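You operate a simulated robot arm through the tools that you are given. There is no shell and no other tool. Be economical: measure what you need, move in short steps, check, and stop when the job is done.

The job below is to be done with a simulated two-armed robot. You get a single attempt, and the scene is never put back.

TASK
Screw the cap back on the clear bottle. Then put the steel weight from the top of the packing table on the bench top behind the stacks. Then press the blower button to switch it on. Then push the orange-grip rack shut. The order counts.
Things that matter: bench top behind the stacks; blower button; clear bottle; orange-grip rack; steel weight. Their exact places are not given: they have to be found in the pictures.

Only the result counts: the job must be done as asked and must still hold three seconds after the hand-in. Knocking over, shifting, dropping, spilling or breaking anything else fails it. Lids that push on must go on centred and level and be pressed home; caps that screw on are set level and turned clockwise until they are tight.

THE ROBOT
Two 7-joint arms with two-finger parallel grippers on one trunk, on a base that drives. Base frame: it is fixed to the floor where the robot stands at the start and does not move with it; the origin is under the middle of the robot, x ahead of it, y to its left, z up; the surface under the hand at the start is at about z = 780. Readings come in mm, rad, newtons and seconds.
The left shoulder is at the start at [69, 174, 1198], the right one opposite. With the tool pointing down near the work surface each hand reaches from about 100 to 680 mm from the robot's upright axis, wherever it stands, measured 20 degrees to its own side. Places, roughly: bench top behind the stacks (40x24 cm) [-5900, 2340, 760]; blower button [300, -500, 900]; clear bottle (7x7x23 cm) [500, 0, 900]; orange-grip rack [-2300, 4900, 1600]; steel weight (13x8x7 cm) [-2400, -300, 800]. Payload 3.6 kg a hand.
The TCP of each hand is the grasp point between the finger pads, 30 mm short of the fingertips. In the tool frame z runs along the fingers and y along their closing line. The gripper opens to 110 mm. The fingers are 20 mm wide and 10 mm thick; the gripper's body (48 by 112 mm) begins 55 mm behind the TCP.
Orientation is that of the tool frame in the base frame, as a unit quaternion [x, y, z, w]. With the fingers straight down and closing along the base's y, the tool's x points along the base's -x, its y along +y and its z along -z.

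THE INTERFACE
- The arms move only by the tool move_arm. It takes "left_series", "right_series" or both (then of equal length, played together; a hand with none holds still); each is a list of rows, each a list of 3 entries, a list of its own where there are three numbers: the shift along the base's x, y, z in m, then the turn, a rotation vector about the base's x, y, z in rad, then the closure, from 0 (fully open) to 1 (shut). In form: [[[tx, ty, tz], [wx, wy, wz], fingers], ...]. A call has 1 to 20 rows; each row is the pose to reach, as a shift and turn from the pose commanded when the call began. Each row takes 0.2 s and may step no farther than 50 mm and 0.15 rad from the row before; otherwise, or with a gripper value out of range, the whole call is refused. A pose out of reach is approached as far as the arm can. The call stops where the force on the tool passes 40 N (or 10 N more than at its start, if that is more) or the arm is blocked; 0.2 s more then pass. The fingers move at their own pace (about 153 mm/s each) and stop on an object; they squeeze with about 41 N. The grip force told is the motor's: it shows also when the fingers shut on nothing. Time passes only in rows, and 0.2 s behind the last, so rows that repeat a pose let the fingers close. It gives the time, the measured TCP pose, the force on the tool (base axes), the opening and the grip force at its end, in the units of the frame above (readings bear some noise), with the torque about the TCP (base axes, N m) and any sound that the robot's microphone picked up.
- Cameras (640 x 400 px; columns grow to the right, rows downward): "scene" is now at [173.3, -13.7, 1369.1]; the picture's right is [-0.13, -0.99, -0.00], its down [-0.56, 0.07, -0.83] and it looks along [0.82, -0.11, -0.56] (base axes); focal length 214 px, centre (320, 200). "left" rides on the left gripper at [72, -17, -103] in its tool frame; the picture's right is [0.23, 0.97, 0.00], its down [-0.76, 0.18, -0.62] and it looks along [-0.61, 0.14, 0.78] (tool axes); focal length 222 px, centre (320, 200). "right" rides on the right gripper at [72, 17, -103] in its tool frame; the picture's right is [-0.23, 0.97, 0.00], its down [-0.76, -0.18, -0.62] and it looks along [-0.61, -0.14, 0.78] (tool axes); focal length 222 px, centre (320, 200).
- capture(camera): a new picture of that camera. The clock stands still meanwhile.
- raise_lower(by): slides the trunk up (or, below 0, down) by that many mm; the arms and the scene camera ride with it, the base frame stays. It gives what a move gives, with no picture.
- steer(legs): drives the robot by 1 to 6 legs, each [ahead, left, turn to the left] in mm, mm and rad, along the robot's own axes; the way and the turn of a leg run together, so that a leg with both is an arc; at most 1500 mm and 3.142 rad a leg. The arms and the cameras ride along, it lands a little off, and it stops where it bumps. It gives what a move gives.
- aim_head(pan, tilt): turns the head with the scene camera to pan (to the left, within 1.501 rad either way) and tilt (down, from -0.506 to 1.204), counted from straight ahead of the robot. It gives what a move gives.
- point_at(camera, pixels): for up to 12 pixels [column, row] of the newest picture of that camera ("zoom" is the newest enlarged one), the place [x, y, z] in the base frame of the surface seen there, good to about 2 mm, but the place of the scene camera against the robot may be out by one fixed shift of up to 18 mm in any direction. The clock stands still meanwhile.
- close_up(camera, box): a new picture of the part [left, top, right, bottom] of that camera's present view, enlarged. The clock stands still meanwhile.
- close_job(): hands the job in; it is judged then, once.

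Work in short steps. Measure before you move; look again where a grasp or a placing could have gone wrong, and mend it. You have 110 turns and 88 pictures in all, those below and enlarged ones among them. Open the grippers and draw the arms clear of the work before you hand the job in, unless the task says otherwise.

The tools are called after "Call:" by a JSON object that holds its "api" and its "payload". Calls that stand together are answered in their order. move_arm: Moves the arms, as the interface text tells. Its arguments: {"type":"object","properties":{"left_series":{"type":"array"},"right_series":{"type":"array"}},"required":[]} The other tools are called the same way: raise_lower (by) slides the trunk up or down; steer (legs) drives the base; aim_head (pan, tilt) turns the head that bears the scene camera; capture (camera) takes a picture; point_at (camera, pixels) gives the place of the surface under pixels of a picture; close_up (camera, box) takes an enlarged picture of a part of a camera's view; close_job () hands the job in.

At the start:

```text
clock: 0.0
left_eef_pos: [474.8, 26.7, 1243.5]
left_tool_rot: [-0.001, 1.0, 0.0, 0.0]
left_ft_force: [0.0, -0.2, -0.6]
left_torque: [-0.01, 0.01, 0.01]
left_grip_width: 109.7
left_finger_force: 0.0
right_eef_pos: [316.4, -263.9, 1239.3]
right_tool_rot: [0.0, 1.0, 0.0, -0.001]
right_ft_force: [0.5, -0.4, 0.1]
right_torque: [-0.02, -0.01, 0.03]
right_grip_width: 110.1
right_finger_force: 0.1
trunk travel left (down, up): [-314.0, 449.0]
robot x, y, heading: [-1.1, -5.1, 0.001]
head pan, tilt: [-0.129, 0.597]
```

scene: 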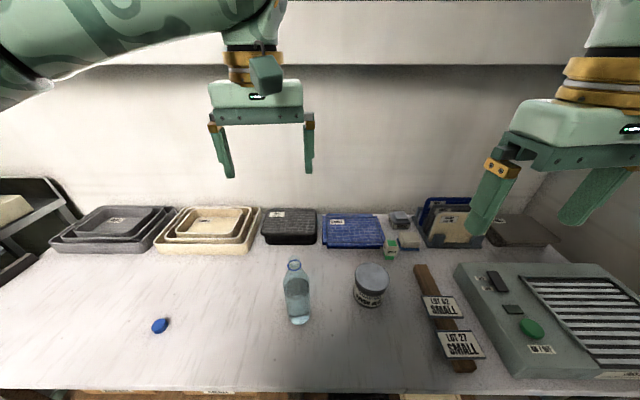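
right: 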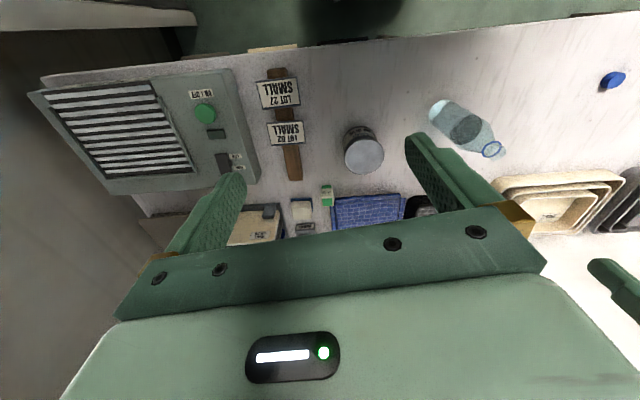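
left: 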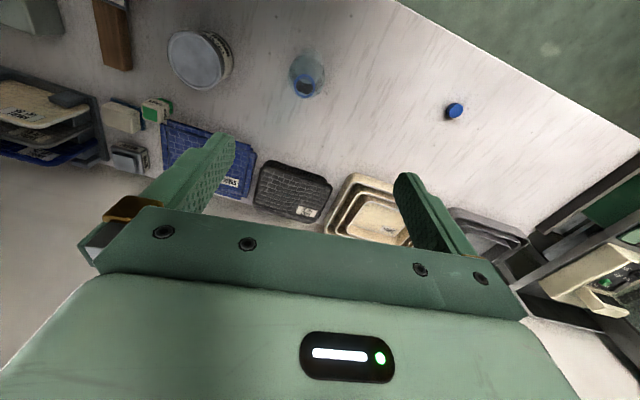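

The scene picture shows the clear bottle near (296,290), its blue cap near (160,326) and a green button near (530,328). I enlarge them and measure their places.

Call:
{"api": "close_up", "payload": {"camera": "scene", "box": [120, 240, 340, 378]}}

Call:
{"api": "point_at", "payload": {"camera": "scene", "pixels": [[159, 322], [161, 332], [293, 263], [294, 268], [298, 320], [531, 328], [200, 330], [296, 290], [370, 275], [100, 340], [541, 350], [512, 310]]}}

Call:
{"api": "close_up", "payload": {"camera": "left", "box": [260, 40, 500, 190]}}

Call:
{"api": "point_at", "payload": {"camera": "left", "pixels": [[454, 111], [456, 104], [303, 88], [314, 75], [305, 62], [480, 130]]}}

```text
2.90 times, centred on (230, 309) of scene
```

zoom: 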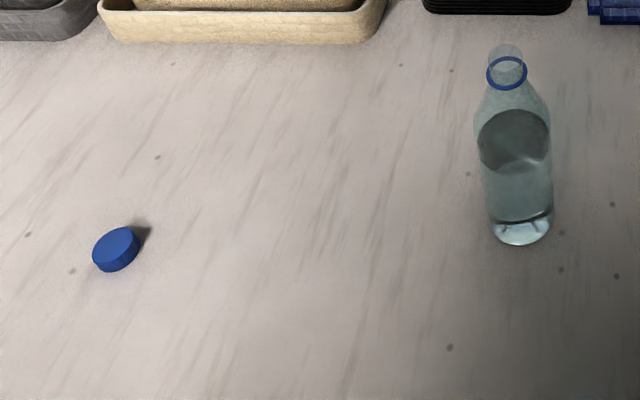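

```text
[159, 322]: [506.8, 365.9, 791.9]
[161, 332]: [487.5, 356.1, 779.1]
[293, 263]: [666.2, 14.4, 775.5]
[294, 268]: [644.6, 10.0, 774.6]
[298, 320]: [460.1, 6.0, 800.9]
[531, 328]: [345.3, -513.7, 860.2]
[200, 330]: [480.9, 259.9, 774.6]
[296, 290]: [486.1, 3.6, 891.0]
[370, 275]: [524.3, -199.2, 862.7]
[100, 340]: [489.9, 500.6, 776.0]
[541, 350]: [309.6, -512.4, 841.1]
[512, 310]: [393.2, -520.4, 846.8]
```

```text
2.67 times, centred on (380, 115) of left
```

zoom: 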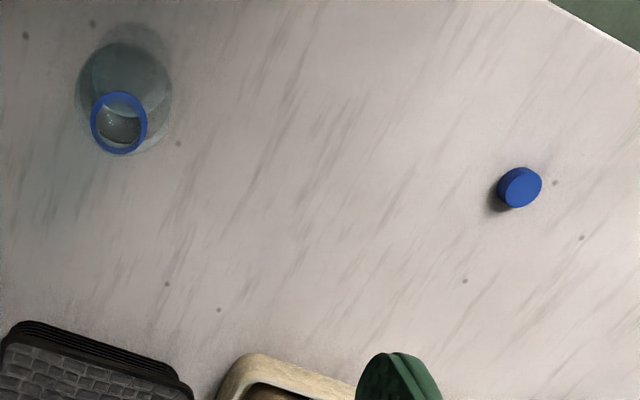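

```text
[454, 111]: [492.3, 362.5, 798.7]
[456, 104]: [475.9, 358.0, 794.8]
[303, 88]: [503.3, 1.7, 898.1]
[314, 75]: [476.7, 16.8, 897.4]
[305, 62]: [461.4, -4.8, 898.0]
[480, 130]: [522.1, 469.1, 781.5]
```

The cap lies flat with its closed side up at about (490,362,797), and the bottle stands near (480,5). I move the left hand above the cap and look.

Call:
{"api": "move_arm", "payload": {"left_series": [[[0.0, 0.04, 0], [0, 0, 0], 0.3], [[0.0, 0.08, -0.02], [0, 0, 0], 0.3], [[0.0, 0.12, -0.045], [0, 0, 0], 0.3], [[0.0, 0.155, -0.08], [0, 0, 0], 0.3], [[0.0, 0.19, -0.115], [0, 0, 0], 0.3], [[0.0, 0.22, -0.15], [0, 0, 0], 0.3], [[0.0, 0.25, -0.185], [0, 0, 0], 0.3], [[0.0, 0.28, -0.22], [0, 0, 0], 0.3], [[0.005, 0.305, -0.26], [0, 0, 0], 0.3], [[0.01, 0.325, -0.3], [0, 0, 0], 0.3], [[0.015, 0.335, -0.34], [0, 0, 0], 0.3]]}}

Call:
{"api": "capture", "payload": {"camera": "left"}}

```text
clock: 2.4
left_eef_pos: [492.0, 362.0, 904.0]
left_tool_rot: [-0.001, 1.0, -0.001, 0.002]
left_ft_force: [0.3, -0.6, -0.1]
left_torque: [0.01, 0.0, 0.0]
left_grip_width: 76.9
left_finger_force: 0.0
right_eef_pos: [317.5, -263.1, 1238.3]
right_tool_rot: [0.0, 1.0, 0.0, -0.001]
right_ft_force: [0.3, 0.3, 0.1]
right_torque: [0.01, -0.02, -0.02]
right_grip_width: 109.8
right_finger_force: 0.1
trunk travel left (down, up): [-314.0, 449.0]
robot x, y, heading: [1.2, -2.6, -0.003]
head pan, tilt: [-0.129, 0.597]
```

```text
82 pictures are left
```

left: 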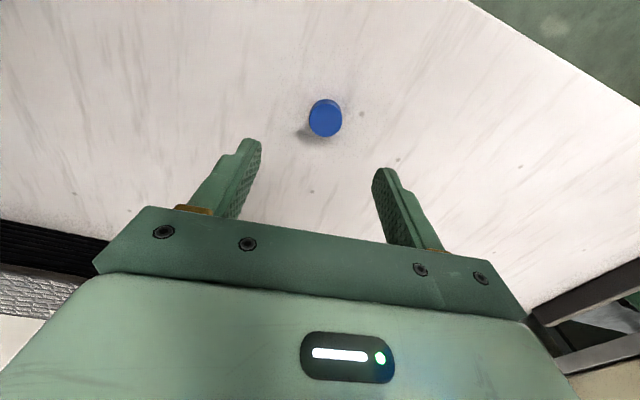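

The cap's top is at (326,115) in the left picture. I measure its centre and rims.

Call:
{"api": "close_up", "payload": {"camera": "left", "box": [286, 90, 366, 140]}}

Call:
{"api": "point_at", "payload": {"camera": "left", "pixels": [[326, 115], [312, 116], [340, 116], [326, 102], [326, 127], [327, 134], [360, 115], [290, 115]]}}

```text
8.00 times, centred on (326, 115) of left
```

zoom: 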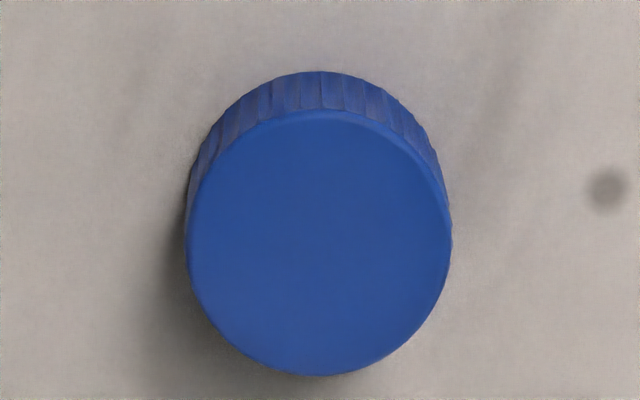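

```text
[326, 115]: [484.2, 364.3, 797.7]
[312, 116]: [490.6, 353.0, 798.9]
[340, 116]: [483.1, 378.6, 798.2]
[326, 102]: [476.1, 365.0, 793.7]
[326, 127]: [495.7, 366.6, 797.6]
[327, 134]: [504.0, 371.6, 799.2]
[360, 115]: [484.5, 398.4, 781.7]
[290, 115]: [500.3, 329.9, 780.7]
```

The cap's top centre is at about (489,365,798). I lower the left hand onto it with the fingertips just above the table, and close.

Call:
{"api": "move_arm", "payload": {"left_series": [[[-0.002, 0.003, -0.03], [0, 0, 0], 0.4], [[-0.002, 0.003, -0.06], [0, 0, 0], 0.5], [[-0.002, 0.003, -0.08], [0, 0, 0], 0.5], [[-0.002, 0.003, -0.088], [0, 0, 0], 0.5]]}}

Call:
{"api": "capture", "payload": {"camera": "left"}}

```text
clock: 3.4
left_eef_pos: [488.3, 363.9, 815.5]
left_tool_rot: [-0.001, 1.0, 0.0, -0.001]
left_ft_force: [-0.4, 0.1, -0.3]
left_torque: [0.01, -0.01, -0.03]
left_grip_width: 55.0
left_finger_force: 0.0
right_eef_pos: [315.7, -263.5, 1239.4]
right_tool_rot: [0.0, 1.0, 0.0, 0.001]
right_ft_force: [-0.1, -0.6, 0.3]
right_torque: [0.02, -0.01, 0.01]
right_grip_width: 110.1
right_finger_force: 0.0
trunk travel left (down, up): [-314.0, 449.0]
robot x, y, heading: [2.2, 0.9, 0.001]
head pan, tilt: [-0.129, 0.597]
```

```text
80 pictures are left
```

left: 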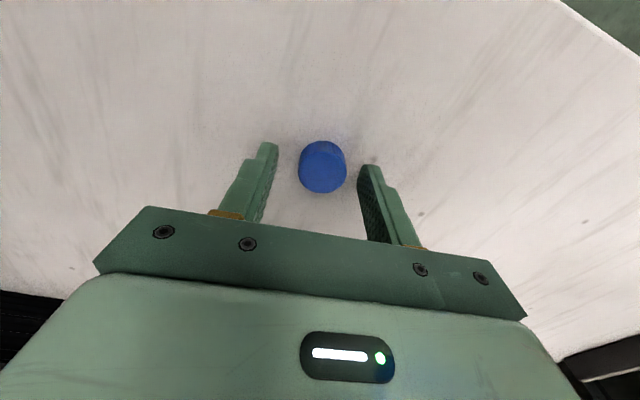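

The fingers straddle the cap centrally (cap at (322,168)). I close them on it.

Call:
{"api": "move_arm", "payload": {"left_series": [[[0, 0, 0], [0, 0, 0], 0.8], [[0, 0, 0], [0, 0, 0], 0.9], [[0, 0, 0], [0, 0, 0], 0.9]]}}

Call:
{"api": "close_up", "payload": {"camera": "left", "box": [240, 100, 400, 200]}}

```text
clock: 4.2
left_eef_pos: [487.6, 364.1, 815.5]
left_tool_rot: [0.0, 1.0, 0.0, 0.0]
left_ft_force: [0.2, -0.1, 0.9]
left_torque: [0.0, -0.02, 0.02]
left_grip_width: 29.1
left_finger_force: 41.1
right_eef_pos: [316.0, -263.1, 1239.2]
right_tool_rot: [0.0, 1.0, 0.0, 0.0]
right_ft_force: [0.4, 0.0, -0.3]
right_torque: [-0.04, 0.0, 0.01]
right_grip_width: 110.0
right_finger_force: 0.1
trunk travel left (down, up): [-314.0, 449.0]
robot x, y, heading: [-1.1, 2.0, 0.001]
head pan, tilt: [-0.129, 0.597]
```

```text
4.00 times, centred on (320, 150) of left
```

zoom: 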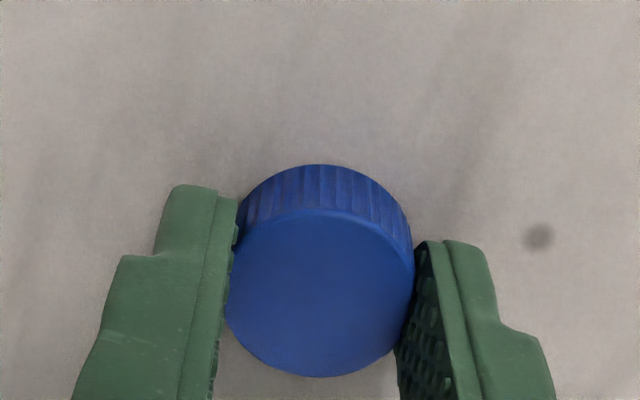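

The cap is gripped at 29 mm, centred between the pads. I lift it, and bring the right hand closer to the bottle so its camera can measure it.

Call:
{"api": "move_arm", "payload": {"left_series": [[[0, 0, 0.03], [0, 0, 0], 0.9], [[0, 0, 0.07], [0, 0, 0], 0.9], [[0, 0, 0.115], [0, 0, 0], 0.9], [[0, 0, 0.16], [0, 0, 0], 0.9], [[0, 0, 0.205], [0, 0, 0], 0.9], [[0, 0, 0.25], [0, 0, 0], 0.9], [[0, -0.02, 0.295], [0, 0, 0], 0.9], [[0, -0.05, 0.325], [0, 0, 0], 0.9]], "right_series": [[[0.03, 0.02, -0.01], [0, 0, 0], 0.0], [[0.05, 0.05, -0.02], [0, 0, 0], 0.0], [[0.06, 0.09, -0.03], [0, 0, 0], 0.0], [[0.06, 0.135, -0.04], [0, 0, 0], 0.0], [[0.06, 0.18, -0.05], [0, 0, 0], 0.0], [[0.06, 0.22, -0.06], [0, 0, 0], 0.0], [[0.06, 0.25, -0.07], [0, 0, 0], 0.0], [[0.06, 0.27, -0.08], [0, 0, 0], 0.0]]}}

Call:
{"api": "capture", "payload": {"camera": "right"}}

```text
clock: 6.0
left_eef_pos: [487.6, 316.6, 1140.8]
left_tool_rot: [-0.001, 1.0, 0.001, 0.0]
left_ft_force: [0.5, -0.3, 0.1]
left_torque: [0.01, -0.01, 0.03]
left_grip_width: 28.7
left_finger_force: 40.7
right_eef_pos: [374.8, 4.5, 1157.4]
right_tool_rot: [0.002, 1.0, 0.0, -0.001]
right_ft_force: [-0.2, -0.2, 0.2]
right_torque: [-0.01, 0.0, 0.05]
right_grip_width: 110.1
right_finger_force: 0.1
trunk travel left (down, up): [-314.0, 449.0]
robot x, y, heading: [0.5, 4.9, -0.001]
head pan, tilt: [-0.129, 0.597]
```

```text
78 pictures are left
```

right: 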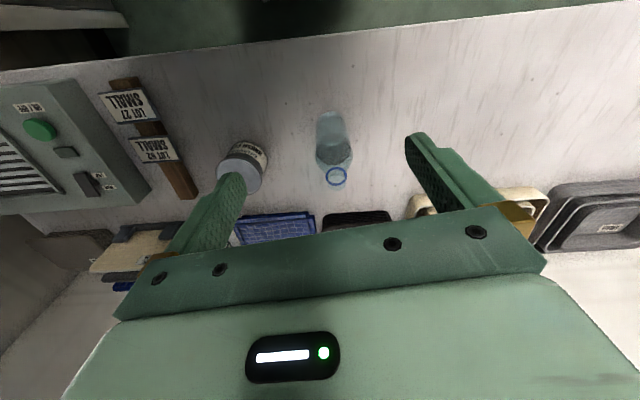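

The bottle neck ring is at (337,176). I enlarge it to measure the ring and mouth.

Call:
{"api": "close_up", "payload": {"camera": "right", "box": [290, 100, 386, 200]}}

Call:
{"api": "point_at", "payload": {"camera": "right", "pixels": [[327, 176], [346, 177], [337, 167], [337, 186], [337, 177], [333, 145], [345, 145], [322, 145], [330, 115], [337, 192]]}}

```text
4.00 times, centred on (338, 150) of right
```

zoom: 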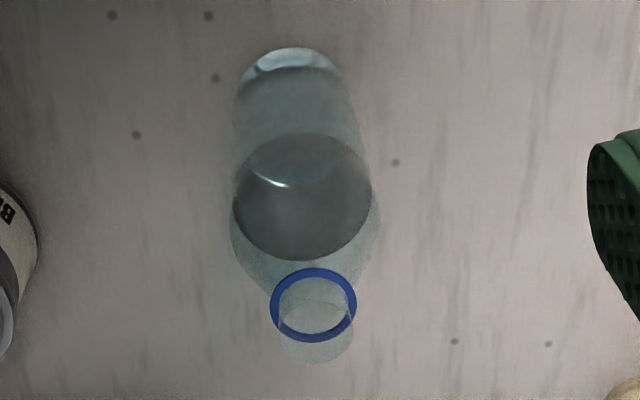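

```text
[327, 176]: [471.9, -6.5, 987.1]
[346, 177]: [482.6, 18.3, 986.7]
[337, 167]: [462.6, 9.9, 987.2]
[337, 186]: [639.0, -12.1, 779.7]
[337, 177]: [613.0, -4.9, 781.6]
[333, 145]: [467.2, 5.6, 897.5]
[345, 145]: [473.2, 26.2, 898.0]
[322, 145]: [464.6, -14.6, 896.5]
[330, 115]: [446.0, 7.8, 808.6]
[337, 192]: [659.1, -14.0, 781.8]
```

The neck ring centre is at about (477,6,987) and the mouth near z=1008. I tilt the right hand so its fingers point forward and down at 30°, standing back from the bottle.

Call:
{"api": "move_arm", "payload": {"right_series": [[[-0.01, -0.005, -0.02], [0.023, -0.13, 0.04], 0.0], [[-0.02, -0.01, -0.05], [0.046, -0.26, 0.079], 0.0], [[-0.02, -0.015, -0.08], [0.069, -0.39, 0.119], 0.0], [[-0.02, -0.02, -0.11], [0.092, -0.52, 0.1585], 0.0], [[-0.02, -0.025, -0.14], [0.115, -0.65, 0.198], 0.0], [[-0.015, -0.03, -0.17], [0.138, -0.78, 0.238], 0.0], [[-0.01, -0.035, -0.2], [0.161, -0.91, 0.277], 0.0], [[-0.004, -0.037, -0.222], [0.184, -1.039, 0.317], 0.0], [[-0.004, -0.037, -0.222], [0.184, -1.039, 0.317], 0.0]]}}

Call:
{"api": "capture", "payload": {"camera": "right"}}

Call:
{"api": "capture", "payload": {"camera": "scene"}}

```text
clock: 8.2
left_eef_pos: [488.0, 316.2, 1141.3]
left_tool_rot: [-0.001, 1.0, 0.0, 0.0]
left_ft_force: [0.1, -0.8, -0.2]
left_torque: [0.02, -0.01, 0.01]
left_grip_width: 28.8
left_finger_force: 40.8
right_eef_pos: [399.8, -1.6, 1022.1]
right_tool_rot: [-0.121, 0.858, 0.037, 0.498]
right_ft_force: [-0.4, -1.1, 0.2]
right_torque: [-0.02, 0.01, -0.02]
right_grip_width: 110.0
right_finger_force: 0.1
right hand out of reach, approached as far as the arm can: row 6, 7, 8, 9
trunk travel left (down, up): [-314.0, 449.0]
robot x, y, heading: [-0.6, 0.0, -0.003]
head pan, tilt: [-0.129, 0.597]
stopped in row 9 (right hand): the arm was blocked; the commanded pose is now the measured one
```

```text
76 pictures are left
```

right: 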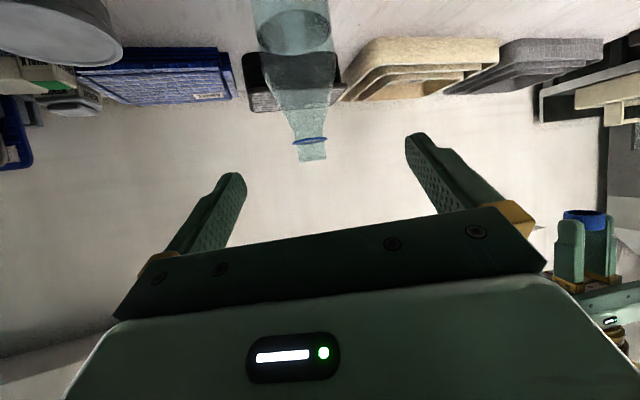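

```text
75 pictures are left
```

scene: 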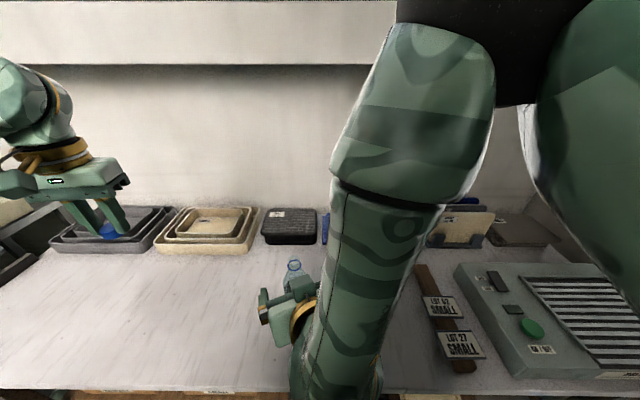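

The right arm is too cramped there (stuck at z≈1022, x≈400). I back the base up 130 mm for room, then lower the trunk 140 mm.

Call:
{"api": "steer", "payload": {"legs": [[-130, 0, 0]]}}

Call:
{"api": "raise_lower", "payload": {"by": -140}}

Call:
{"api": "capture", "payload": {"camera": "right"}}

```text
clock: 9.5
left_eef_pos: [357.1, 316.9, 1140.2]
left_tool_rot: [-0.002, 1.0, 0.001, 0.001]
left_ft_force: [-0.4, 0.5, 0.8]
left_torque: [0.01, -0.01, 0.01]
left_grip_width: 28.9
left_finger_force: 40.7
right_eef_pos: [268.4, -1.1, 1023.1]
right_tool_rot: [-0.122, 0.857, 0.037, 0.499]
right_ft_force: [0.0, 0.5, 0.7]
right_torque: [-0.01, 0.01, -0.01]
right_grip_width: 110.0
right_finger_force: 0.0
trunk travel left (down, up): [-314.0, 449.0]
robot x, y, heading: [-132.9, -1.3, 0.001]
head pan, tilt: [-0.129, 0.597]
```

```text
clock: 11.1
left_eef_pos: [359.7, 317.7, 999.2]
left_tool_rot: [-0.002, 1.0, 0.0, -0.003]
left_ft_force: [0.8, -0.3, 0.3]
left_torque: [-0.01, -0.01, -0.01]
left_grip_width: 29.0
left_finger_force: 41.4
right_eef_pos: [317.7, -32.1, 887.0]
right_tool_rot: [-0.081, 0.84, -0.015, 0.536]
right_ft_force: [0.3, 0.3, -0.4]
right_torque: [0.02, -0.02, 0.01]
right_grip_width: 110.0
right_finger_force: 0.1
trunk travel left (down, up): [-174.0, 589.0]
robot x, y, heading: [-125.4, -0.3, 0.003]
head pan, tilt: [-0.129, 0.597]
stopped: the arm was blocked; the commanded pose is now the measured one
```

```text
74 pictures are left
```

right: 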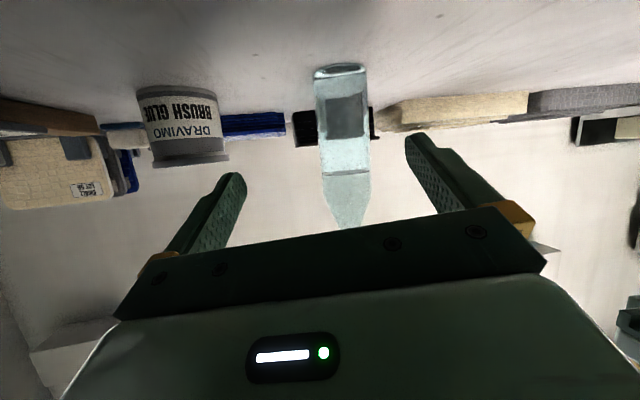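

Something blocked the right arm, and it was pushed forward to (318,-32,887). I look at the scene to find the contact.

Call:
{"api": "aim_head", "payload": {"pan": -0.2, "tilt": 0.95}}

Call:
{"api": "capture", "payload": {"camera": "scene"}}

```text
clock: 11.9
left_eef_pos: [359.0, 317.3, 999.2]
left_tool_rot: [0.0, 1.0, 0.0, -0.001]
left_ft_force: [0.5, 0.3, 0.7]
left_torque: [0.0, 0.0, 0.0]
left_grip_width: 29.2
left_finger_force: 41.4
right_eef_pos: [318.0, -30.4, 886.3]
right_tool_rot: [-0.082, 0.84, -0.015, 0.536]
right_ft_force: [0.4, -0.6, 0.1]
right_torque: [0.0, -0.02, 0.02]
right_grip_width: 109.8
right_finger_force: 0.2
trunk travel left (down, up): [-174.0, 589.0]
robot x, y, heading: [-129.1, 0.4, 0.003]
head pan, tilt: [-0.201, 0.949]
```

```text
73 pictures are left
```

scene: 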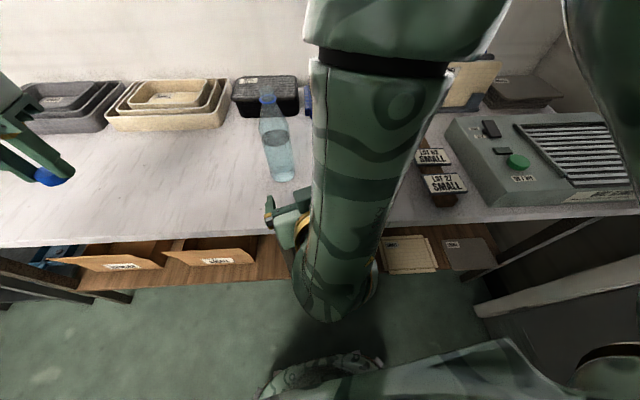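

The hand points forward, 25° down, with the bottle ahead and about 25 mm to its left. I align it sideways first, then push forward around the bottle with the fingers open.

Call:
{"api": "move_arm", "payload": {"right_series": [[[0.0, 0.015, 0.0], [0, 0, 0], 0.0], [[0.0, 0.03, 0.0], [0, 0, 0], 0.0], [[0.02, 0.032, 0.0], [0, 0, 0], 0.0], [[0.04, 0.034, 0.0], [0, 0, 0], 0.0], [[0.06, 0.036, 0.0], [0, 0, 0], 0.0]]}}

Call:
{"api": "capture", "payload": {"camera": "right"}}

```text
clock: 13.1
left_eef_pos: [360.6, 316.6, 997.3]
left_tool_rot: [-0.001, 1.0, 0.0, -0.003]
left_ft_force: [-0.4, 0.3, 0.4]
left_torque: [0.01, -0.03, 0.01]
left_grip_width: 28.7
left_finger_force: 40.5
right_eef_pos: [377.7, 5.2, 886.7]
right_tool_rot: [-0.082, 0.841, -0.014, 0.535]
right_ft_force: [1.1, 0.9, 0.7]
right_torque: [0.0, 0.02, 0.0]
right_grip_width: 109.9
right_finger_force: 0.0
trunk travel left (down, up): [-174.0, 589.0]
robot x, y, heading: [-129.6, 1.1, 0.004]
head pan, tilt: [-0.201, 0.949]
```

```text
72 pictures are left
```

right: 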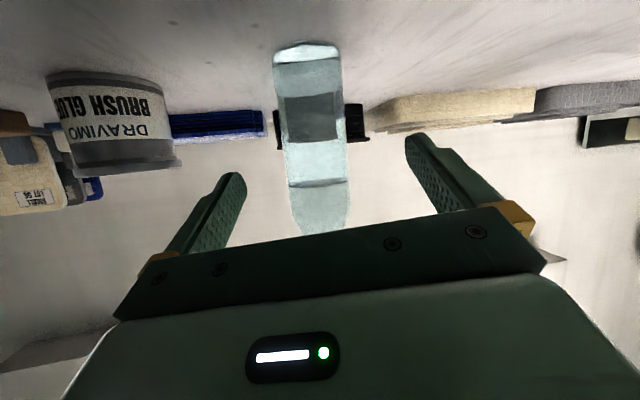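

The bottle is centred between the open fingers. I go 97 mm further so the bottle sits between the pads, then close on it.

Call:
{"api": "move_arm", "payload": {"right_series": [[[0.025, 0.0005, -0.002], [0, 0, 0], 0.0], [[0.05, 0.001, -0.004], [0, 0, 0], 0.0], [[0.075, 0.001, -0.006], [0, 0, 0], 0.0], [[0.097, 0.001, -0.006], [0, 0, 0], 0.0], [[0.097, 0.001, -0.006], [0, 0, 0], 0.25]]}}

Call:
{"api": "capture", "payload": {"camera": "right"}}

```text
clock: 14.3
left_eef_pos: [359.7, 316.9, 999.1]
left_tool_rot: [-0.002, 1.0, 0.0, -0.002]
left_ft_force: [-0.1, -1.3, 0.4]
left_torque: [-0.01, 0.01, 0.0]
left_grip_width: 29.1
left_finger_force: 40.9
right_eef_pos: [472.5, 6.1, 879.5]
right_tool_rot: [-0.083, 0.84, -0.014, 0.535]
right_ft_force: [-0.2, -0.3, -0.3]
right_torque: [-0.01, 0.02, -0.03]
right_grip_width: 82.4
right_finger_force: 0.1
trunk travel left (down, up): [-174.0, 589.0]
robot x, y, heading: [-126.9, -2.5, 0.0]
head pan, tilt: [-0.201, 0.949]
```

```text
71 pictures are left
```

right: 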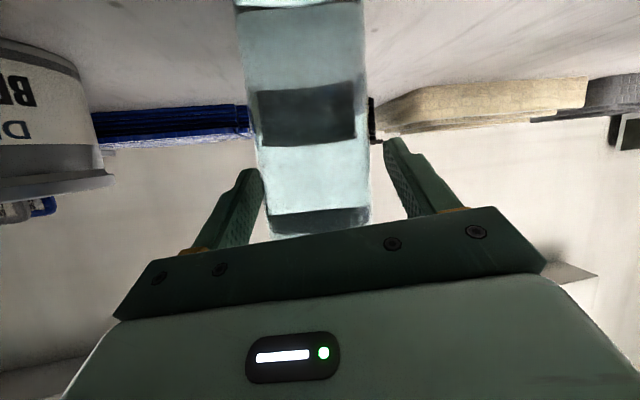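

The bottle sits about 3 mm to the right of the pads' middle and the hand is rolled 7°. I level the closing line, shift 3 mm and close gently.

Call:
{"api": "move_arm", "payload": {"right_series": [[[0, -0.0015, 0], [0.056, 0.004, -0.026], 0.22], [[0, -0.003, 0], [0.113, 0.008, -0.053], 0.22], [[0, -0.003, 0], [0.113, 0.008, -0.053], 0.3], [[0, -0.003, 0], [0.113, 0.008, -0.053], 0.45], [[0, -0.003, 0], [0.113, 0.008, -0.053], 0.45]]}}

Call:
{"api": "capture", "payload": {"camera": "right"}}

Call:
{"api": "close_up", "payload": {"camera": "scene", "box": [180, 60, 340, 220]}}

```text
clock: 15.5
left_eef_pos: [358.6, 317.7, 998.7]
left_tool_rot: [-0.001, 1.0, -0.001, -0.001]
left_ft_force: [-0.6, 0.0, 0.7]
left_torque: [-0.02, 0.02, 0.0]
left_grip_width: 28.8
left_finger_force: 40.9
right_eef_pos: [473.1, 4.4, 879.6]
right_tool_rot: [-0.029, 0.844, 0.019, 0.536]
right_ft_force: [1.1, 0.7, 1.9]
right_torque: [0.05, -0.04, 0.05]
right_grip_width: 63.4
right_finger_force: 41.0
trunk travel left (down, up): [-174.0, 589.0]
robot x, y, heading: [-133.3, -1.8, 0.005]
head pan, tilt: [-0.201, 0.949]
```

```text
70 pictures are left
```

right: 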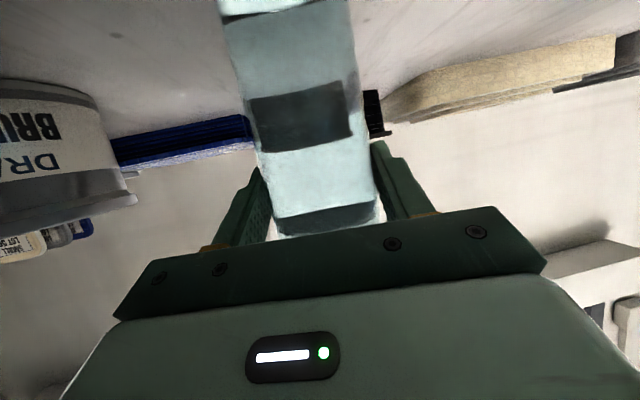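

```text
2.50 times, centred on (260, 140) of scene
```

zoom: 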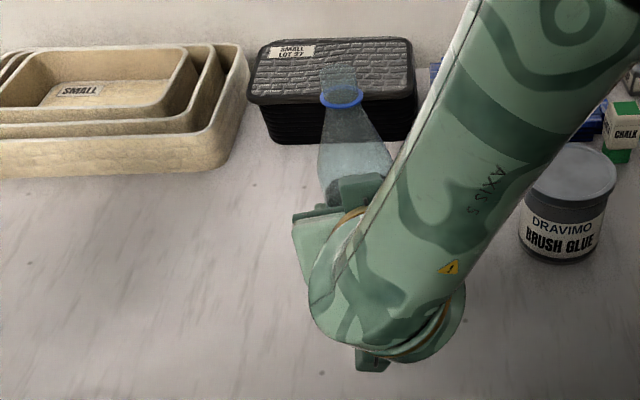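

The bottle is held at 63 mm. I raise the left hand with the cap and bring it beside the neck to measure the mouth with the left camera.

Call:
{"api": "move_arm", "payload": {"left_series": [[[0, 0, 0.045], [0, 0, 0], 0.9], [[0.0, 0, 0.09], [0, 0, 0], 0.9], [[0.0, -0.02, 0.125], [0, 0, 0], 0.9], [[0.01, -0.06, 0.13], [0, 0, 0], 0.9], [[0.02, -0.1, 0.13], [0, 0, 0], 0.9], [[0.035, -0.14, 0.13], [0, 0, 0], 0.9], [[0.05, -0.18, 0.13], [0, 0, 0], 0.9], [[0.06, -0.22, 0.13], [0, 0, 0], 0.9], [[0.07, -0.26, 0.13], [0, 0, 0], 0.9]]}}

Call:
{"api": "capture", "payload": {"camera": "left"}}

Call:
{"api": "close_up", "payload": {"camera": "left", "box": [220, 110, 340, 185]}}

```text
clock: 17.5
left_eef_pos: [468.6, 56.4, 1115.2]
left_tool_rot: [-0.001, 1.0, 0.002, -0.002]
left_ft_force: [-0.5, -1.8, 0.4]
left_torque: [0.11, 0.04, 0.03]
left_grip_width: 28.7
left_finger_force: 40.8
left hand out of reach, approached as far as the arm can: row 2, 3, 4, 5, 6, 7, 8, 9
right_eef_pos: [474.9, 0.3, 880.0]
right_tool_rot: [-0.028, 0.844, 0.021, 0.535]
right_ft_force: [-0.1, 0.4, 2.8]
right_torque: [0.05, -0.09, 0.08]
right_grip_width: 63.1
right_finger_force: 41.2
trunk travel left (down, up): [-174.0, 589.0]
robot x, y, heading: [-127.9, 1.5, 0.002]
head pan, tilt: [-0.201, 0.949]
```

```text
68 pictures are left
```

left: 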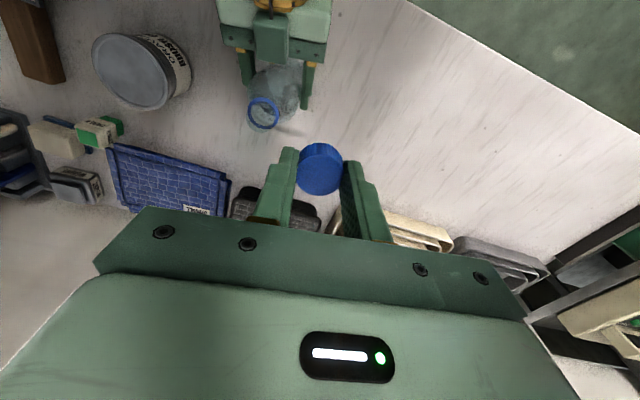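

```text
5.33 times, centred on (280, 148) of left
```

zoom: 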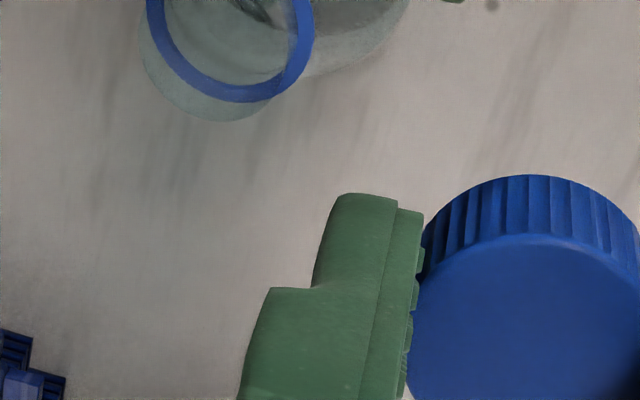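

The left hand was reach-limited at (469,56,1115) but the neck is in view near (263,113). I enlarge that, measure it, and check the arms in the scene camera.

Call:
{"api": "close_up", "payload": {"camera": "left", "box": [220, 60, 340, 135]}}

Call:
{"api": "point_at", "payload": {"camera": "left", "pixels": [[248, 113], [279, 111], [263, 98], [262, 128], [320, 165], [310, 175], [330, 175]]}}

Call:
{"api": "capture", "payload": {"camera": "scene"}}

```text
5.33 times, centred on (280, 98) of left
```

zoom: 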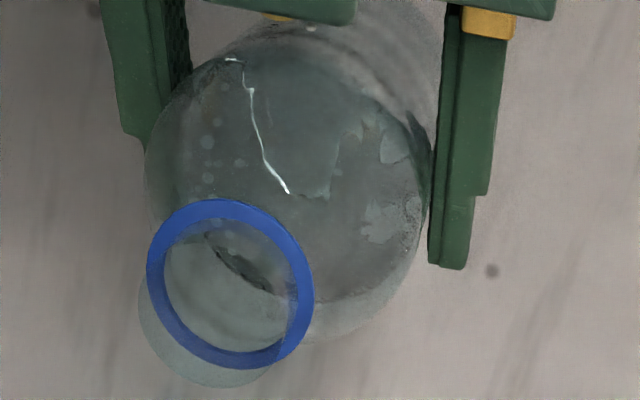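

```text
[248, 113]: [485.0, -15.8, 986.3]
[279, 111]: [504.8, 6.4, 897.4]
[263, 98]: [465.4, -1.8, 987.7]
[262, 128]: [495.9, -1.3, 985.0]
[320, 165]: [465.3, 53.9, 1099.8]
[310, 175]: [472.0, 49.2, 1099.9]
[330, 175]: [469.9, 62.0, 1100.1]
```

```text
65 pictures are left
```

scene: 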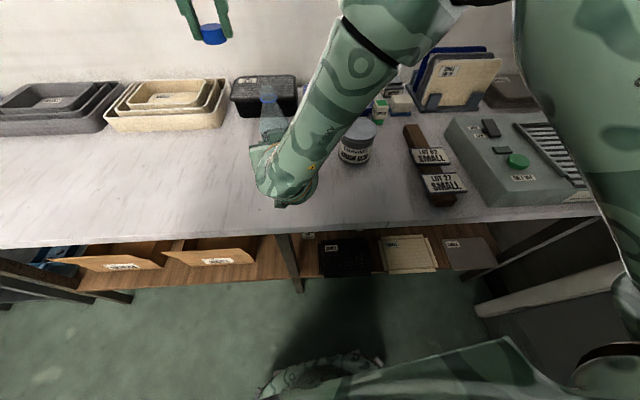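

The ring centre is about (481,-1,987), i.e. (+12.6,-57.4) mm from the left TCP. The commanded pose may differ from the measured one, so I make a small test move down first.

Call:
{"api": "move_arm", "payload": {"left_series": [[[0.02, 0, -0.025], [0, 0, 0], 0.9], [[0.04, 0, -0.05], [0, 0, 0], 0.9]]}}

```text
clock: 18.1
left_eef_pos: [506.7, 62.1, 1063.4]
left_tool_rot: [-0.002, 1.0, 0.0, -0.003]
left_ft_force: [-0.2, -0.6, 0.4]
left_torque: [0.01, -0.01, -0.01]
left_grip_width: 28.9
left_finger_force: 41.4
right_eef_pos: [473.2, 2.3, 879.7]
right_tool_rot: [-0.029, 0.844, 0.018, 0.535]
right_ft_force: [0.3, -1.5, 1.0]
right_torque: [-0.13, -0.26, -0.01]
right_grip_width: 63.0
right_finger_force: 41.0
trunk travel left (down, up): [-174.0, 589.0]
robot x, y, heading: [-128.8, -0.3, -0.002]
head pan, tilt: [-0.201, 0.949]
```

The commanded pose is the measured one, so relative shifts work. I move most of the way over the neck and look again.

Call:
{"api": "move_arm", "payload": {"left_series": [[[-0.02, 0, 0], [0, 0, 0], 0.9], [[-0.027, -0.02, 0], [0, 0, 0], 0.9], [[-0.027, -0.03, 0], [0, 0, 0], 0.9]]}}

Call:
{"api": "close_up", "payload": {"camera": "left", "box": [220, 90, 380, 190]}}

```text
clock: 18.9
left_eef_pos: [479.1, 31.4, 1065.2]
left_tool_rot: [-0.001, 1.0, -0.001, -0.002]
left_ft_force: [0.2, 0.0, -0.3]
left_torque: [-0.02, -0.02, 0.0]
left_grip_width: 28.8
left_finger_force: 40.9
right_eef_pos: [474.2, 2.4, 879.1]
right_tool_rot: [-0.03, 0.844, 0.019, 0.536]
right_ft_force: [-0.9, -1.0, 2.7]
right_torque: [-0.13, 0.01, -0.04]
right_grip_width: 63.2
right_finger_force: 41.1
trunk travel left (down, up): [-174.0, 589.0]
robot x, y, heading: [-131.4, -2.6, 0.005]
head pan, tilt: [-0.201, 0.949]
```

```text
4.00 times, centred on (300, 140) of left
```

zoom: 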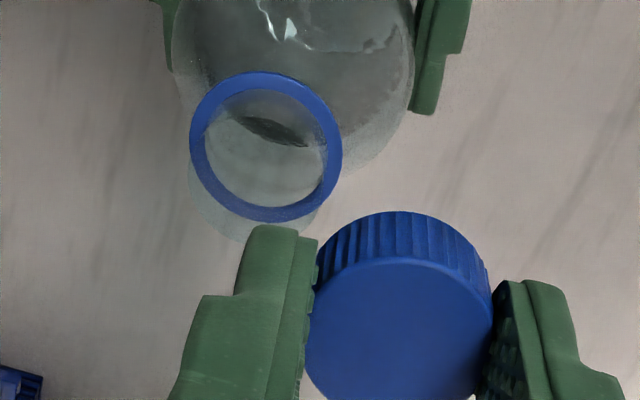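

The ring centre is (+0.3,-28.5) mm from the TCP. I move exactly over the neck at this height, pre-turning the hand +0.6 rad to gain screwing stroke.

Call:
{"api": "move_arm", "payload": {"left_series": [[[0, -0.008, 0], [0, 0, 0.14], 0.9], [[0, -0.016, 0], [0, 0, 0.28], 0.9], [[0.0003, -0.024, 0], [0, 0, 0.42], 0.9], [[0.0003, -0.0285, 0], [0, 0, 0.56], 0.9], [[0.0003, -0.0285, 0], [0, 0, 0.6], 0.9]]}}

Call:
{"api": "close_up", "payload": {"camera": "left", "box": [220, 90, 420, 215]}}

Call:
{"api": "close_up", "payload": {"camera": "scene", "box": [200, 40, 360, 200]}}

```text
clock: 20.1
left_eef_pos: [478.6, 3.4, 1064.9]
left_tool_rot: [-0.298, 0.955, 0.0, -0.002]
left_ft_force: [-0.6, 0.8, 0.4]
left_torque: [0.0, -0.03, -0.01]
left_grip_width: 28.7
left_finger_force: 41.4
right_eef_pos: [473.4, 1.9, 878.3]
right_tool_rot: [-0.03, 0.844, 0.02, 0.535]
right_ft_force: [-1.6, -1.1, 1.0]
right_torque: [-0.14, -0.02, 0.0]
right_grip_width: 63.1
right_finger_force: 40.7
trunk travel left (down, up): [-174.0, 589.0]
robot x, y, heading: [-130.8, -0.4, -0.002]
head pan, tilt: [-0.201, 0.949]
```

```text
3.20 times, centred on (320, 152) of left
```

zoom: 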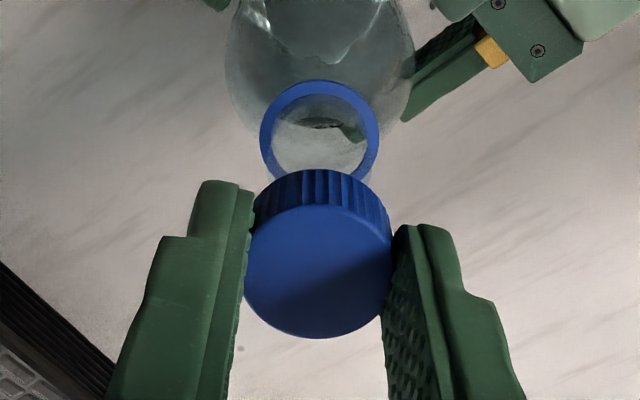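

```text
2.50 times, centred on (280, 120) of scene
```

zoom: 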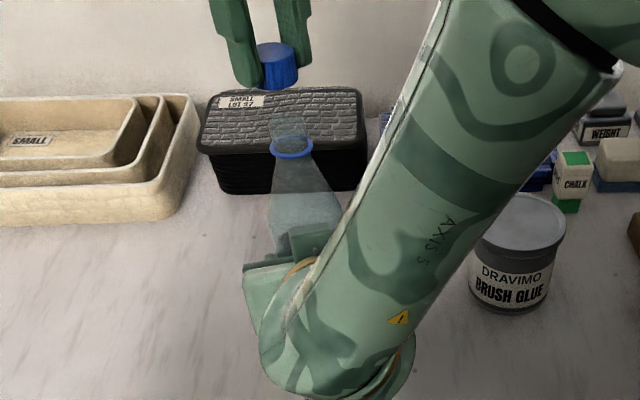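

The cap is nearly centred (about 1 mm in y). I correct that and descend slowly toward contact with the mouth.

Call:
{"api": "move_arm", "payload": {"left_series": [[[0, -0.0008, -0.01], [0, 0, 0], 0.9], [[0, -0.0008, -0.02], [0, 0, 0], 0.9], [[0, -0.0008, -0.023], [0, 0, 0], 0.9], [[0, -0.0008, -0.025], [0, 0, 0], 0.9], [[0, -0.0008, -0.027], [0, 0, 0], 0.9], [[0, -0.0008, -0.027], [0, 0, 0], 0.9]]}}

Call:
{"api": "close_up", "payload": {"camera": "scene", "box": [240, 50, 320, 130]}}

Call:
{"api": "close_up", "payload": {"camera": "left", "box": [240, 90, 400, 190]}}

```text
clock: 21.5
left_eef_pos: [479.3, 3.2, 1037.3]
left_tool_rot: [-0.296, 0.955, -0.001, -0.002]
left_ft_force: [-0.2, 0.1, 0.5]
left_torque: [0.01, 0.0, -0.01]
left_grip_width: 29.0
left_finger_force: 41.4
right_eef_pos: [472.9, 3.3, 879.9]
right_tool_rot: [-0.03, 0.844, 0.02, 0.535]
right_ft_force: [-0.8, -0.1, 1.6]
right_torque: [-0.1, 0.0, 0.0]
right_grip_width: 63.5
right_finger_force: 40.7
trunk travel left (down, up): [-174.0, 589.0]
robot x, y, heading: [-131.2, -3.2, 0.008]
head pan, tilt: [-0.201, 0.949]
```

```text
5.00 times, centred on (280, 90) of scene
```

zoom: 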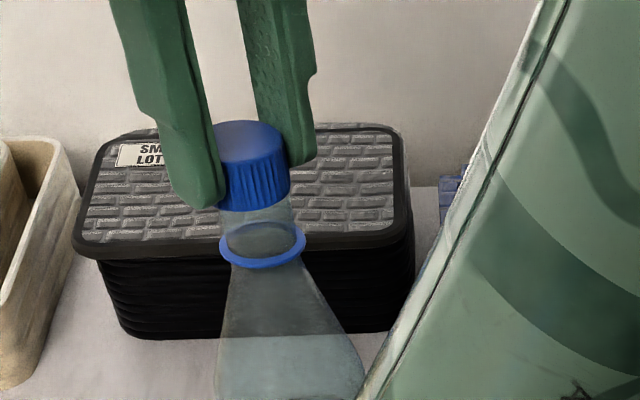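

```text
4.00 times, centred on (320, 140) of left
```

zoom: 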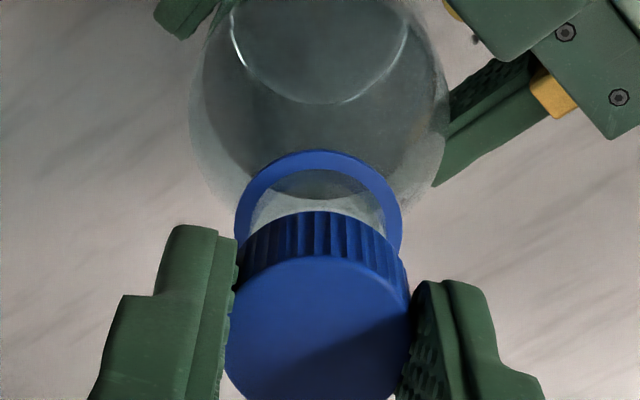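

The cap lines up with the neck and there is no contact force yet. I go on down in 1 mm rows.

Call:
{"api": "move_arm", "payload": {"left_series": [[[0, 0, -0.001], [0, 0, 0], 0.9], [[0, 0, -0.002], [0, 0, 0], 0.9], [[0, 0, -0.003], [0, 0, 0], 0.9], [[0, 0, -0.004], [0, 0, 0], 0.9]]}}

```text
clock: 22.5
left_eef_pos: [479.1, 3.6, 1036.6]
left_tool_rot: [-0.298, 0.955, -0.003, 0.0]
left_ft_force: [0.6, 4.7, 26.2]
left_torque: [-0.02, 0.16, -0.01]
left_grip_width: 29.2
left_finger_force: 41.0
right_eef_pos: [472.5, 2.5, 879.9]
right_tool_rot: [-0.028, 0.844, 0.018, 0.535]
right_ft_force: [3.5, -1.2, -9.0]
right_torque: [0.48, -1.06, 0.14]
right_grip_width: 63.4
right_finger_force: 40.9
trunk travel left (down, up): [-174.0, 589.0]
robot x, y, heading: [-129.1, 0.3, 0.003]
head pan, tilt: [-0.201, 0.949]
```

Contact at TCP z≈1036.5 with 26 N. I ease the press slightly and turn clockwise about 2.1 rad.

Call:
{"api": "move_arm", "payload": {"left_series": [[[0, 0, 0.002], [0, 0, 0], 0.9], [[0, 0, 0.002], [0, 0, -0.15], 0.9], [[0, 0, 0.002], [0, 0, -0.3], 0.9], [[0, 0, 0.002], [0, 0, -0.45], 0.9], [[0, 0, 0.0018], [0, 0, -0.6], 0.9], [[0, 0, 0.0016], [0, 0, -0.75], 0.9], [[0, 0, 0.0014], [0, 0, -0.9], 0.9], [[0, 0, 0.0012], [0, 0, -1.05], 0.9], [[0, 0, 0.001], [0, 0, -1.2], 0.9], [[0, 0, 0.0008], [0, 0, -1.35], 0.9], [[0, 0, 0.0006], [0, 0, -1.5], 0.9], [[0, 0, 0.0004], [0, 0, -1.65], 0.9], [[0, 0, 0.0002], [0, 0, -1.8], 0.9], [[0, 0, 0], [0, 0, -1.95], 0.9], [[0, 0, 0], [0, 0, -2.1], 0.9]]}}

```text
clock: 25.7
left_eef_pos: [480.3, 3.3, 1032.8]
left_tool_rot: [0.681, 0.732, 0.002, -0.002]
left_ft_force: [5.5, 7.8, -1.4]
left_torque: [0.21, -0.13, 0.08]
left_grip_width: 29.2
left_finger_force: 41.1
right_eef_pos: [474.1, 2.0, 880.1]
right_tool_rot: [-0.028, 0.844, 0.018, 0.536]
right_ft_force: [-4.6, -8.1, 7.9]
right_torque: [0.81, -1.05, -0.11]
right_grip_width: 62.9
right_finger_force: 40.8
trunk travel left (down, up): [-174.0, 589.0]
robot x, y, heading: [-134.0, -0.2, 0.005]
head pan, tilt: [-0.201, 0.949]
```

The cap has followed down to z≈1032.8 and the thread has taken it. I continue clockwise another 0.9 rad, easing the sideways force.

Call:
{"api": "move_arm", "payload": {"left_series": [[[0.0005, 0.0008, -0.0001], [0, 0, -0.15], 0.9], [[0.0005, 0.0008, -0.0002], [0, 0, -0.3], 0.9], [[0.0005, 0.0008, -0.0003], [0, 0, -0.45], 0.9], [[0.0005, 0.0008, -0.0004], [0, 0, -0.6], 0.9], [[0.0005, 0.0008, -0.0005], [0, 0, -0.75], 0.9], [[0.0005, 0.0008, -0.0006], [0, 0, -0.9], 0.9]]}}

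Call:
{"api": "close_up", "payload": {"camera": "scene", "box": [240, 50, 320, 130]}}

```text
clock: 27.1
left_eef_pos: [480.3, 3.1, 1033.8]
left_tool_rot: [0.932, 0.362, 0.002, -0.003]
left_ft_force: [5.7, 6.9, 0.8]
left_torque: [0.21, -0.15, 0.08]
left_grip_width: 29.2
left_finger_force: 41.0
right_eef_pos: [472.8, 3.2, 879.1]
right_tool_rot: [-0.03, 0.844, 0.019, 0.535]
right_ft_force: [-4.2, -11.1, 9.7]
right_torque: [0.39, -1.01, -0.12]
right_grip_width: 63.1
right_finger_force: 41.3
trunk travel left (down, up): [-174.0, 589.0]
robot x, y, heading: [-129.9, 3.1, 0.003]
head pan, tilt: [-0.201, 0.949]
```

```text
5.00 times, centred on (280, 90) of scene
```

zoom: 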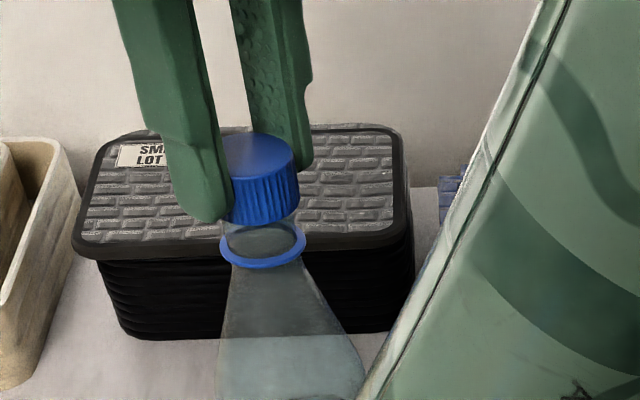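

The cap sits lower but still shows neck under it, with a slight sideways load. I release it, turn the hand back 2.4 rad, and look from the left camera before regripping.

Call:
{"api": "move_arm", "payload": {"left_series": [[[0, 0, 0], [0, 0, 0], 0.55], [[0, 0, 0], [0, 0, 0], 0.55], [[0, 0, 0], [0, 0, 0.15], 0.55], [[0, 0, 0], [0, 0, 0.3], 0.55], [[0, 0, 0], [0, 0, 0.45], 0.55], [[0, 0, 0], [0, 0, 0.6], 0.55], [[0, 0, 0], [0, 0, 0.75], 0.55], [[0, 0, 0], [0, 0, 0.9], 0.55], [[0, 0, 0], [0, 0, 1.05], 0.55], [[0, 0, 0], [0, 0, 1.2], 0.55], [[0, 0, 0], [0, 0, 1.35], 0.55], [[0, 0, 0], [0, 0, 1.5], 0.55], [[0, 0, 0], [0, 0, 1.65], 0.55], [[0, 0, 0], [0, 0, 1.8], 0.55], [[0, 0, 0], [0, 0, 1.95], 0.55], [[0, 0, 0], [0, 0, 2.1], 0.55], [[0, 0, 0], [0, 0, 2.25], 0.55], [[0, 0, 0], [0, 0, 2.4], 0.55]]}}

Call:
{"api": "close_up", "payload": {"camera": "left", "box": [220, 90, 420, 215]}}

Call:
{"api": "close_up", "payload": {"camera": "scene", "box": [240, 50, 320, 130]}}

```text
clock: 30.9
left_eef_pos: [479.9, 3.9, 1033.1]
left_tool_rot: [-0.003, 1.0, -0.001, -0.002]
left_ft_force: [-0.3, 0.2, -0.2]
left_torque: [-0.03, -0.01, 0.01]
left_grip_width: 49.5
left_finger_force: 0.0
right_eef_pos: [473.4, 5.0, 881.8]
right_tool_rot: [-0.03, 0.844, 0.02, 0.535]
right_ft_force: [-1.5, 1.6, 6.6]
right_torque: [0.04, -0.1, 0.06]
right_grip_width: 62.5
right_finger_force: 41.0
trunk travel left (down, up): [-174.0, 589.0]
robot x, y, heading: [-129.2, -4.8, 0.001]
head pan, tilt: [-0.201, 0.949]
```

```text
3.20 times, centred on (320, 152) of left
```

zoom: 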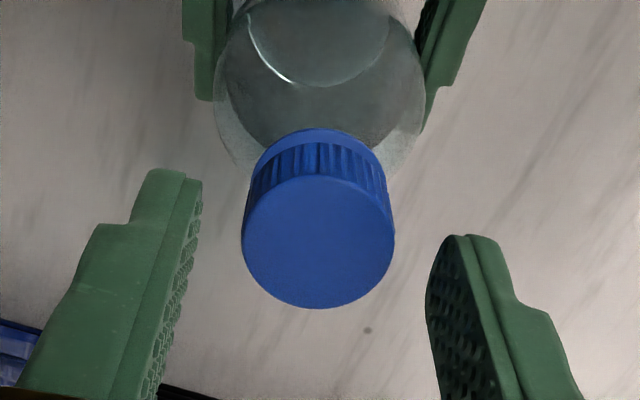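

```text
5.00 times, centred on (280, 90) of scene
```

zoom: 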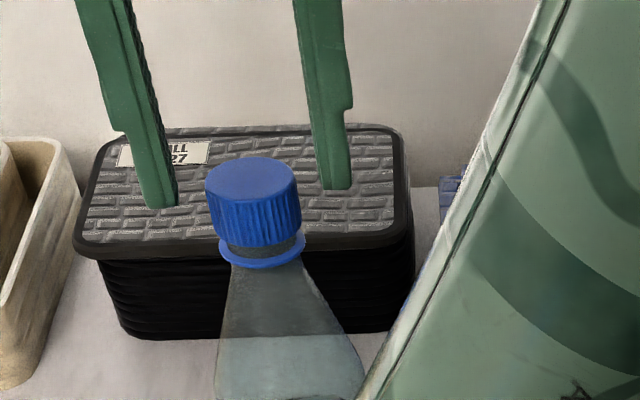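

The cap sits level on the neck, low, with only a small gap above the ring. I lower the open fingers 6 mm, shift 1–2 mm to centre, turn to +0.6 rad and regrip.

Call:
{"api": "move_arm", "payload": {"left_series": [[[-0.0015, -0.001, -0.002], [0, 0, 0.15], 0.55], [[-0.0015, -0.001, -0.004], [0, 0, 0.3], 0.55], [[-0.0015, -0.001, -0.006], [0, 0, 0.45], 0.55], [[-0.0015, -0.001, -0.006], [0, 0, 0.6], 0.55], [[-0.0015, -0.001, -0.006], [0, 0, 0.6], 0.9], [[-0.0015, -0.001, -0.006], [0, 0, 0.6], 0.9], [[-0.0015, -0.001, -0.006], [0, 0, 0.6], 0.9]]}}

```text
clock: 32.5
left_eef_pos: [478.6, 1.3, 1027.6]
left_tool_rot: [-0.296, 0.955, -0.001, -0.002]
left_ft_force: [2.4, -3.8, -0.1]
left_torque: [-0.08, -0.07, -0.03]
left_grip_width: 28.9
left_finger_force: 41.1
right_eef_pos: [472.2, 3.5, 881.0]
right_tool_rot: [-0.03, 0.844, 0.019, 0.535]
right_ft_force: [-3.8, 5.9, 6.8]
right_torque: [-0.38, -0.1, 0.05]
right_grip_width: 62.6
right_finger_force: 41.0
trunk travel left (down, up): [-174.0, 589.0]
robot x, y, heading: [-129.6, -0.3, -0.002]
head pan, tilt: [-0.201, 0.949]
```

Regripped. I turn clockwise 2.7 rad with a slight descent and watch force and torque.

Call:
{"api": "move_arm", "payload": {"left_series": [[[0, 0, -0.0005], [0, 0, -0.15], 0.9], [[0, 0, -0.0006], [0, 0, -0.3], 0.9], [[0, 0, -0.0007], [0, 0, -0.45], 0.9], [[0, 0, -0.0008], [0, 0, -0.6], 0.9], [[0, 0, -0.0009], [0, 0, -0.75], 0.9], [[0, 0, -0.001], [0, 0, -0.9], 0.9], [[0, 0, -0.0011], [0, 0, -1.05], 0.9], [[0, 0, -0.0012], [0, 0, -1.2], 0.9], [[0, 0, -0.0013], [0, 0, -1.35], 0.9], [[0, 0, -0.0014], [0, 0, -1.5], 0.9], [[0, 0, -0.0015], [0, 0, -1.65], 0.9], [[0, 0, -0.0016], [0, 0, -1.8], 0.9], [[0, 0, -0.0017], [0, 0, -1.95], 0.9], [[0, 0, -0.0018], [0, 0, -2.1], 0.9], [[0, 0, -0.0019], [0, 0, -2.25], 0.9], [[0, 0, -0.002], [0, 0, -2.4], 0.9], [[0, 0, -0.002], [0, 0, -2.55], 0.9], [[0, 0, -0.002], [0, 0, -2.7], 0.9]]}}

Call:
{"api": "close_up", "payload": {"camera": "scene", "box": [240, 50, 320, 130]}}

```text
clock: 36.3
left_eef_pos: [477.3, 3.6, 1026.6]
left_tool_rot: [0.868, 0.497, 0.002, -0.002]
left_ft_force: [12.1, 13.0, 4.2]
left_torque: [0.63, -0.49, -0.01]
left_grip_width: 28.9
left_finger_force: 41.1
right_eef_pos: [472.1, 1.4, 880.7]
right_tool_rot: [-0.029, 0.844, 0.019, 0.535]
right_ft_force: [-13.6, -16.0, 6.5]
right_torque: [0.68, -0.9, -0.02]
right_grip_width: 62.7
right_finger_force: 41.3
trunk travel left (down, up): [-174.0, 589.0]
robot x, y, heading: [-134.0, 0.5, 0.005]
head pan, tilt: [-0.201, 0.949]
```

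```text
5.00 times, centred on (280, 90) of scene
```

zoom: 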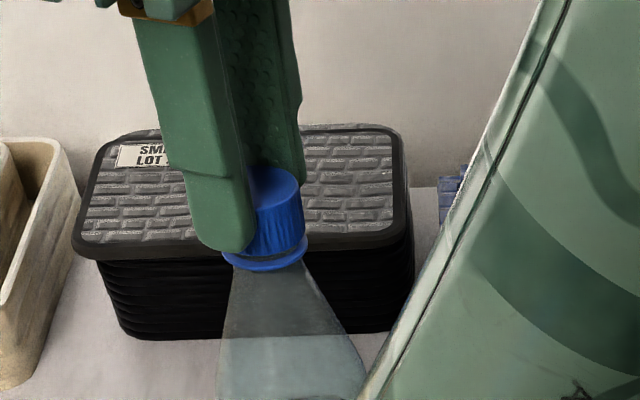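

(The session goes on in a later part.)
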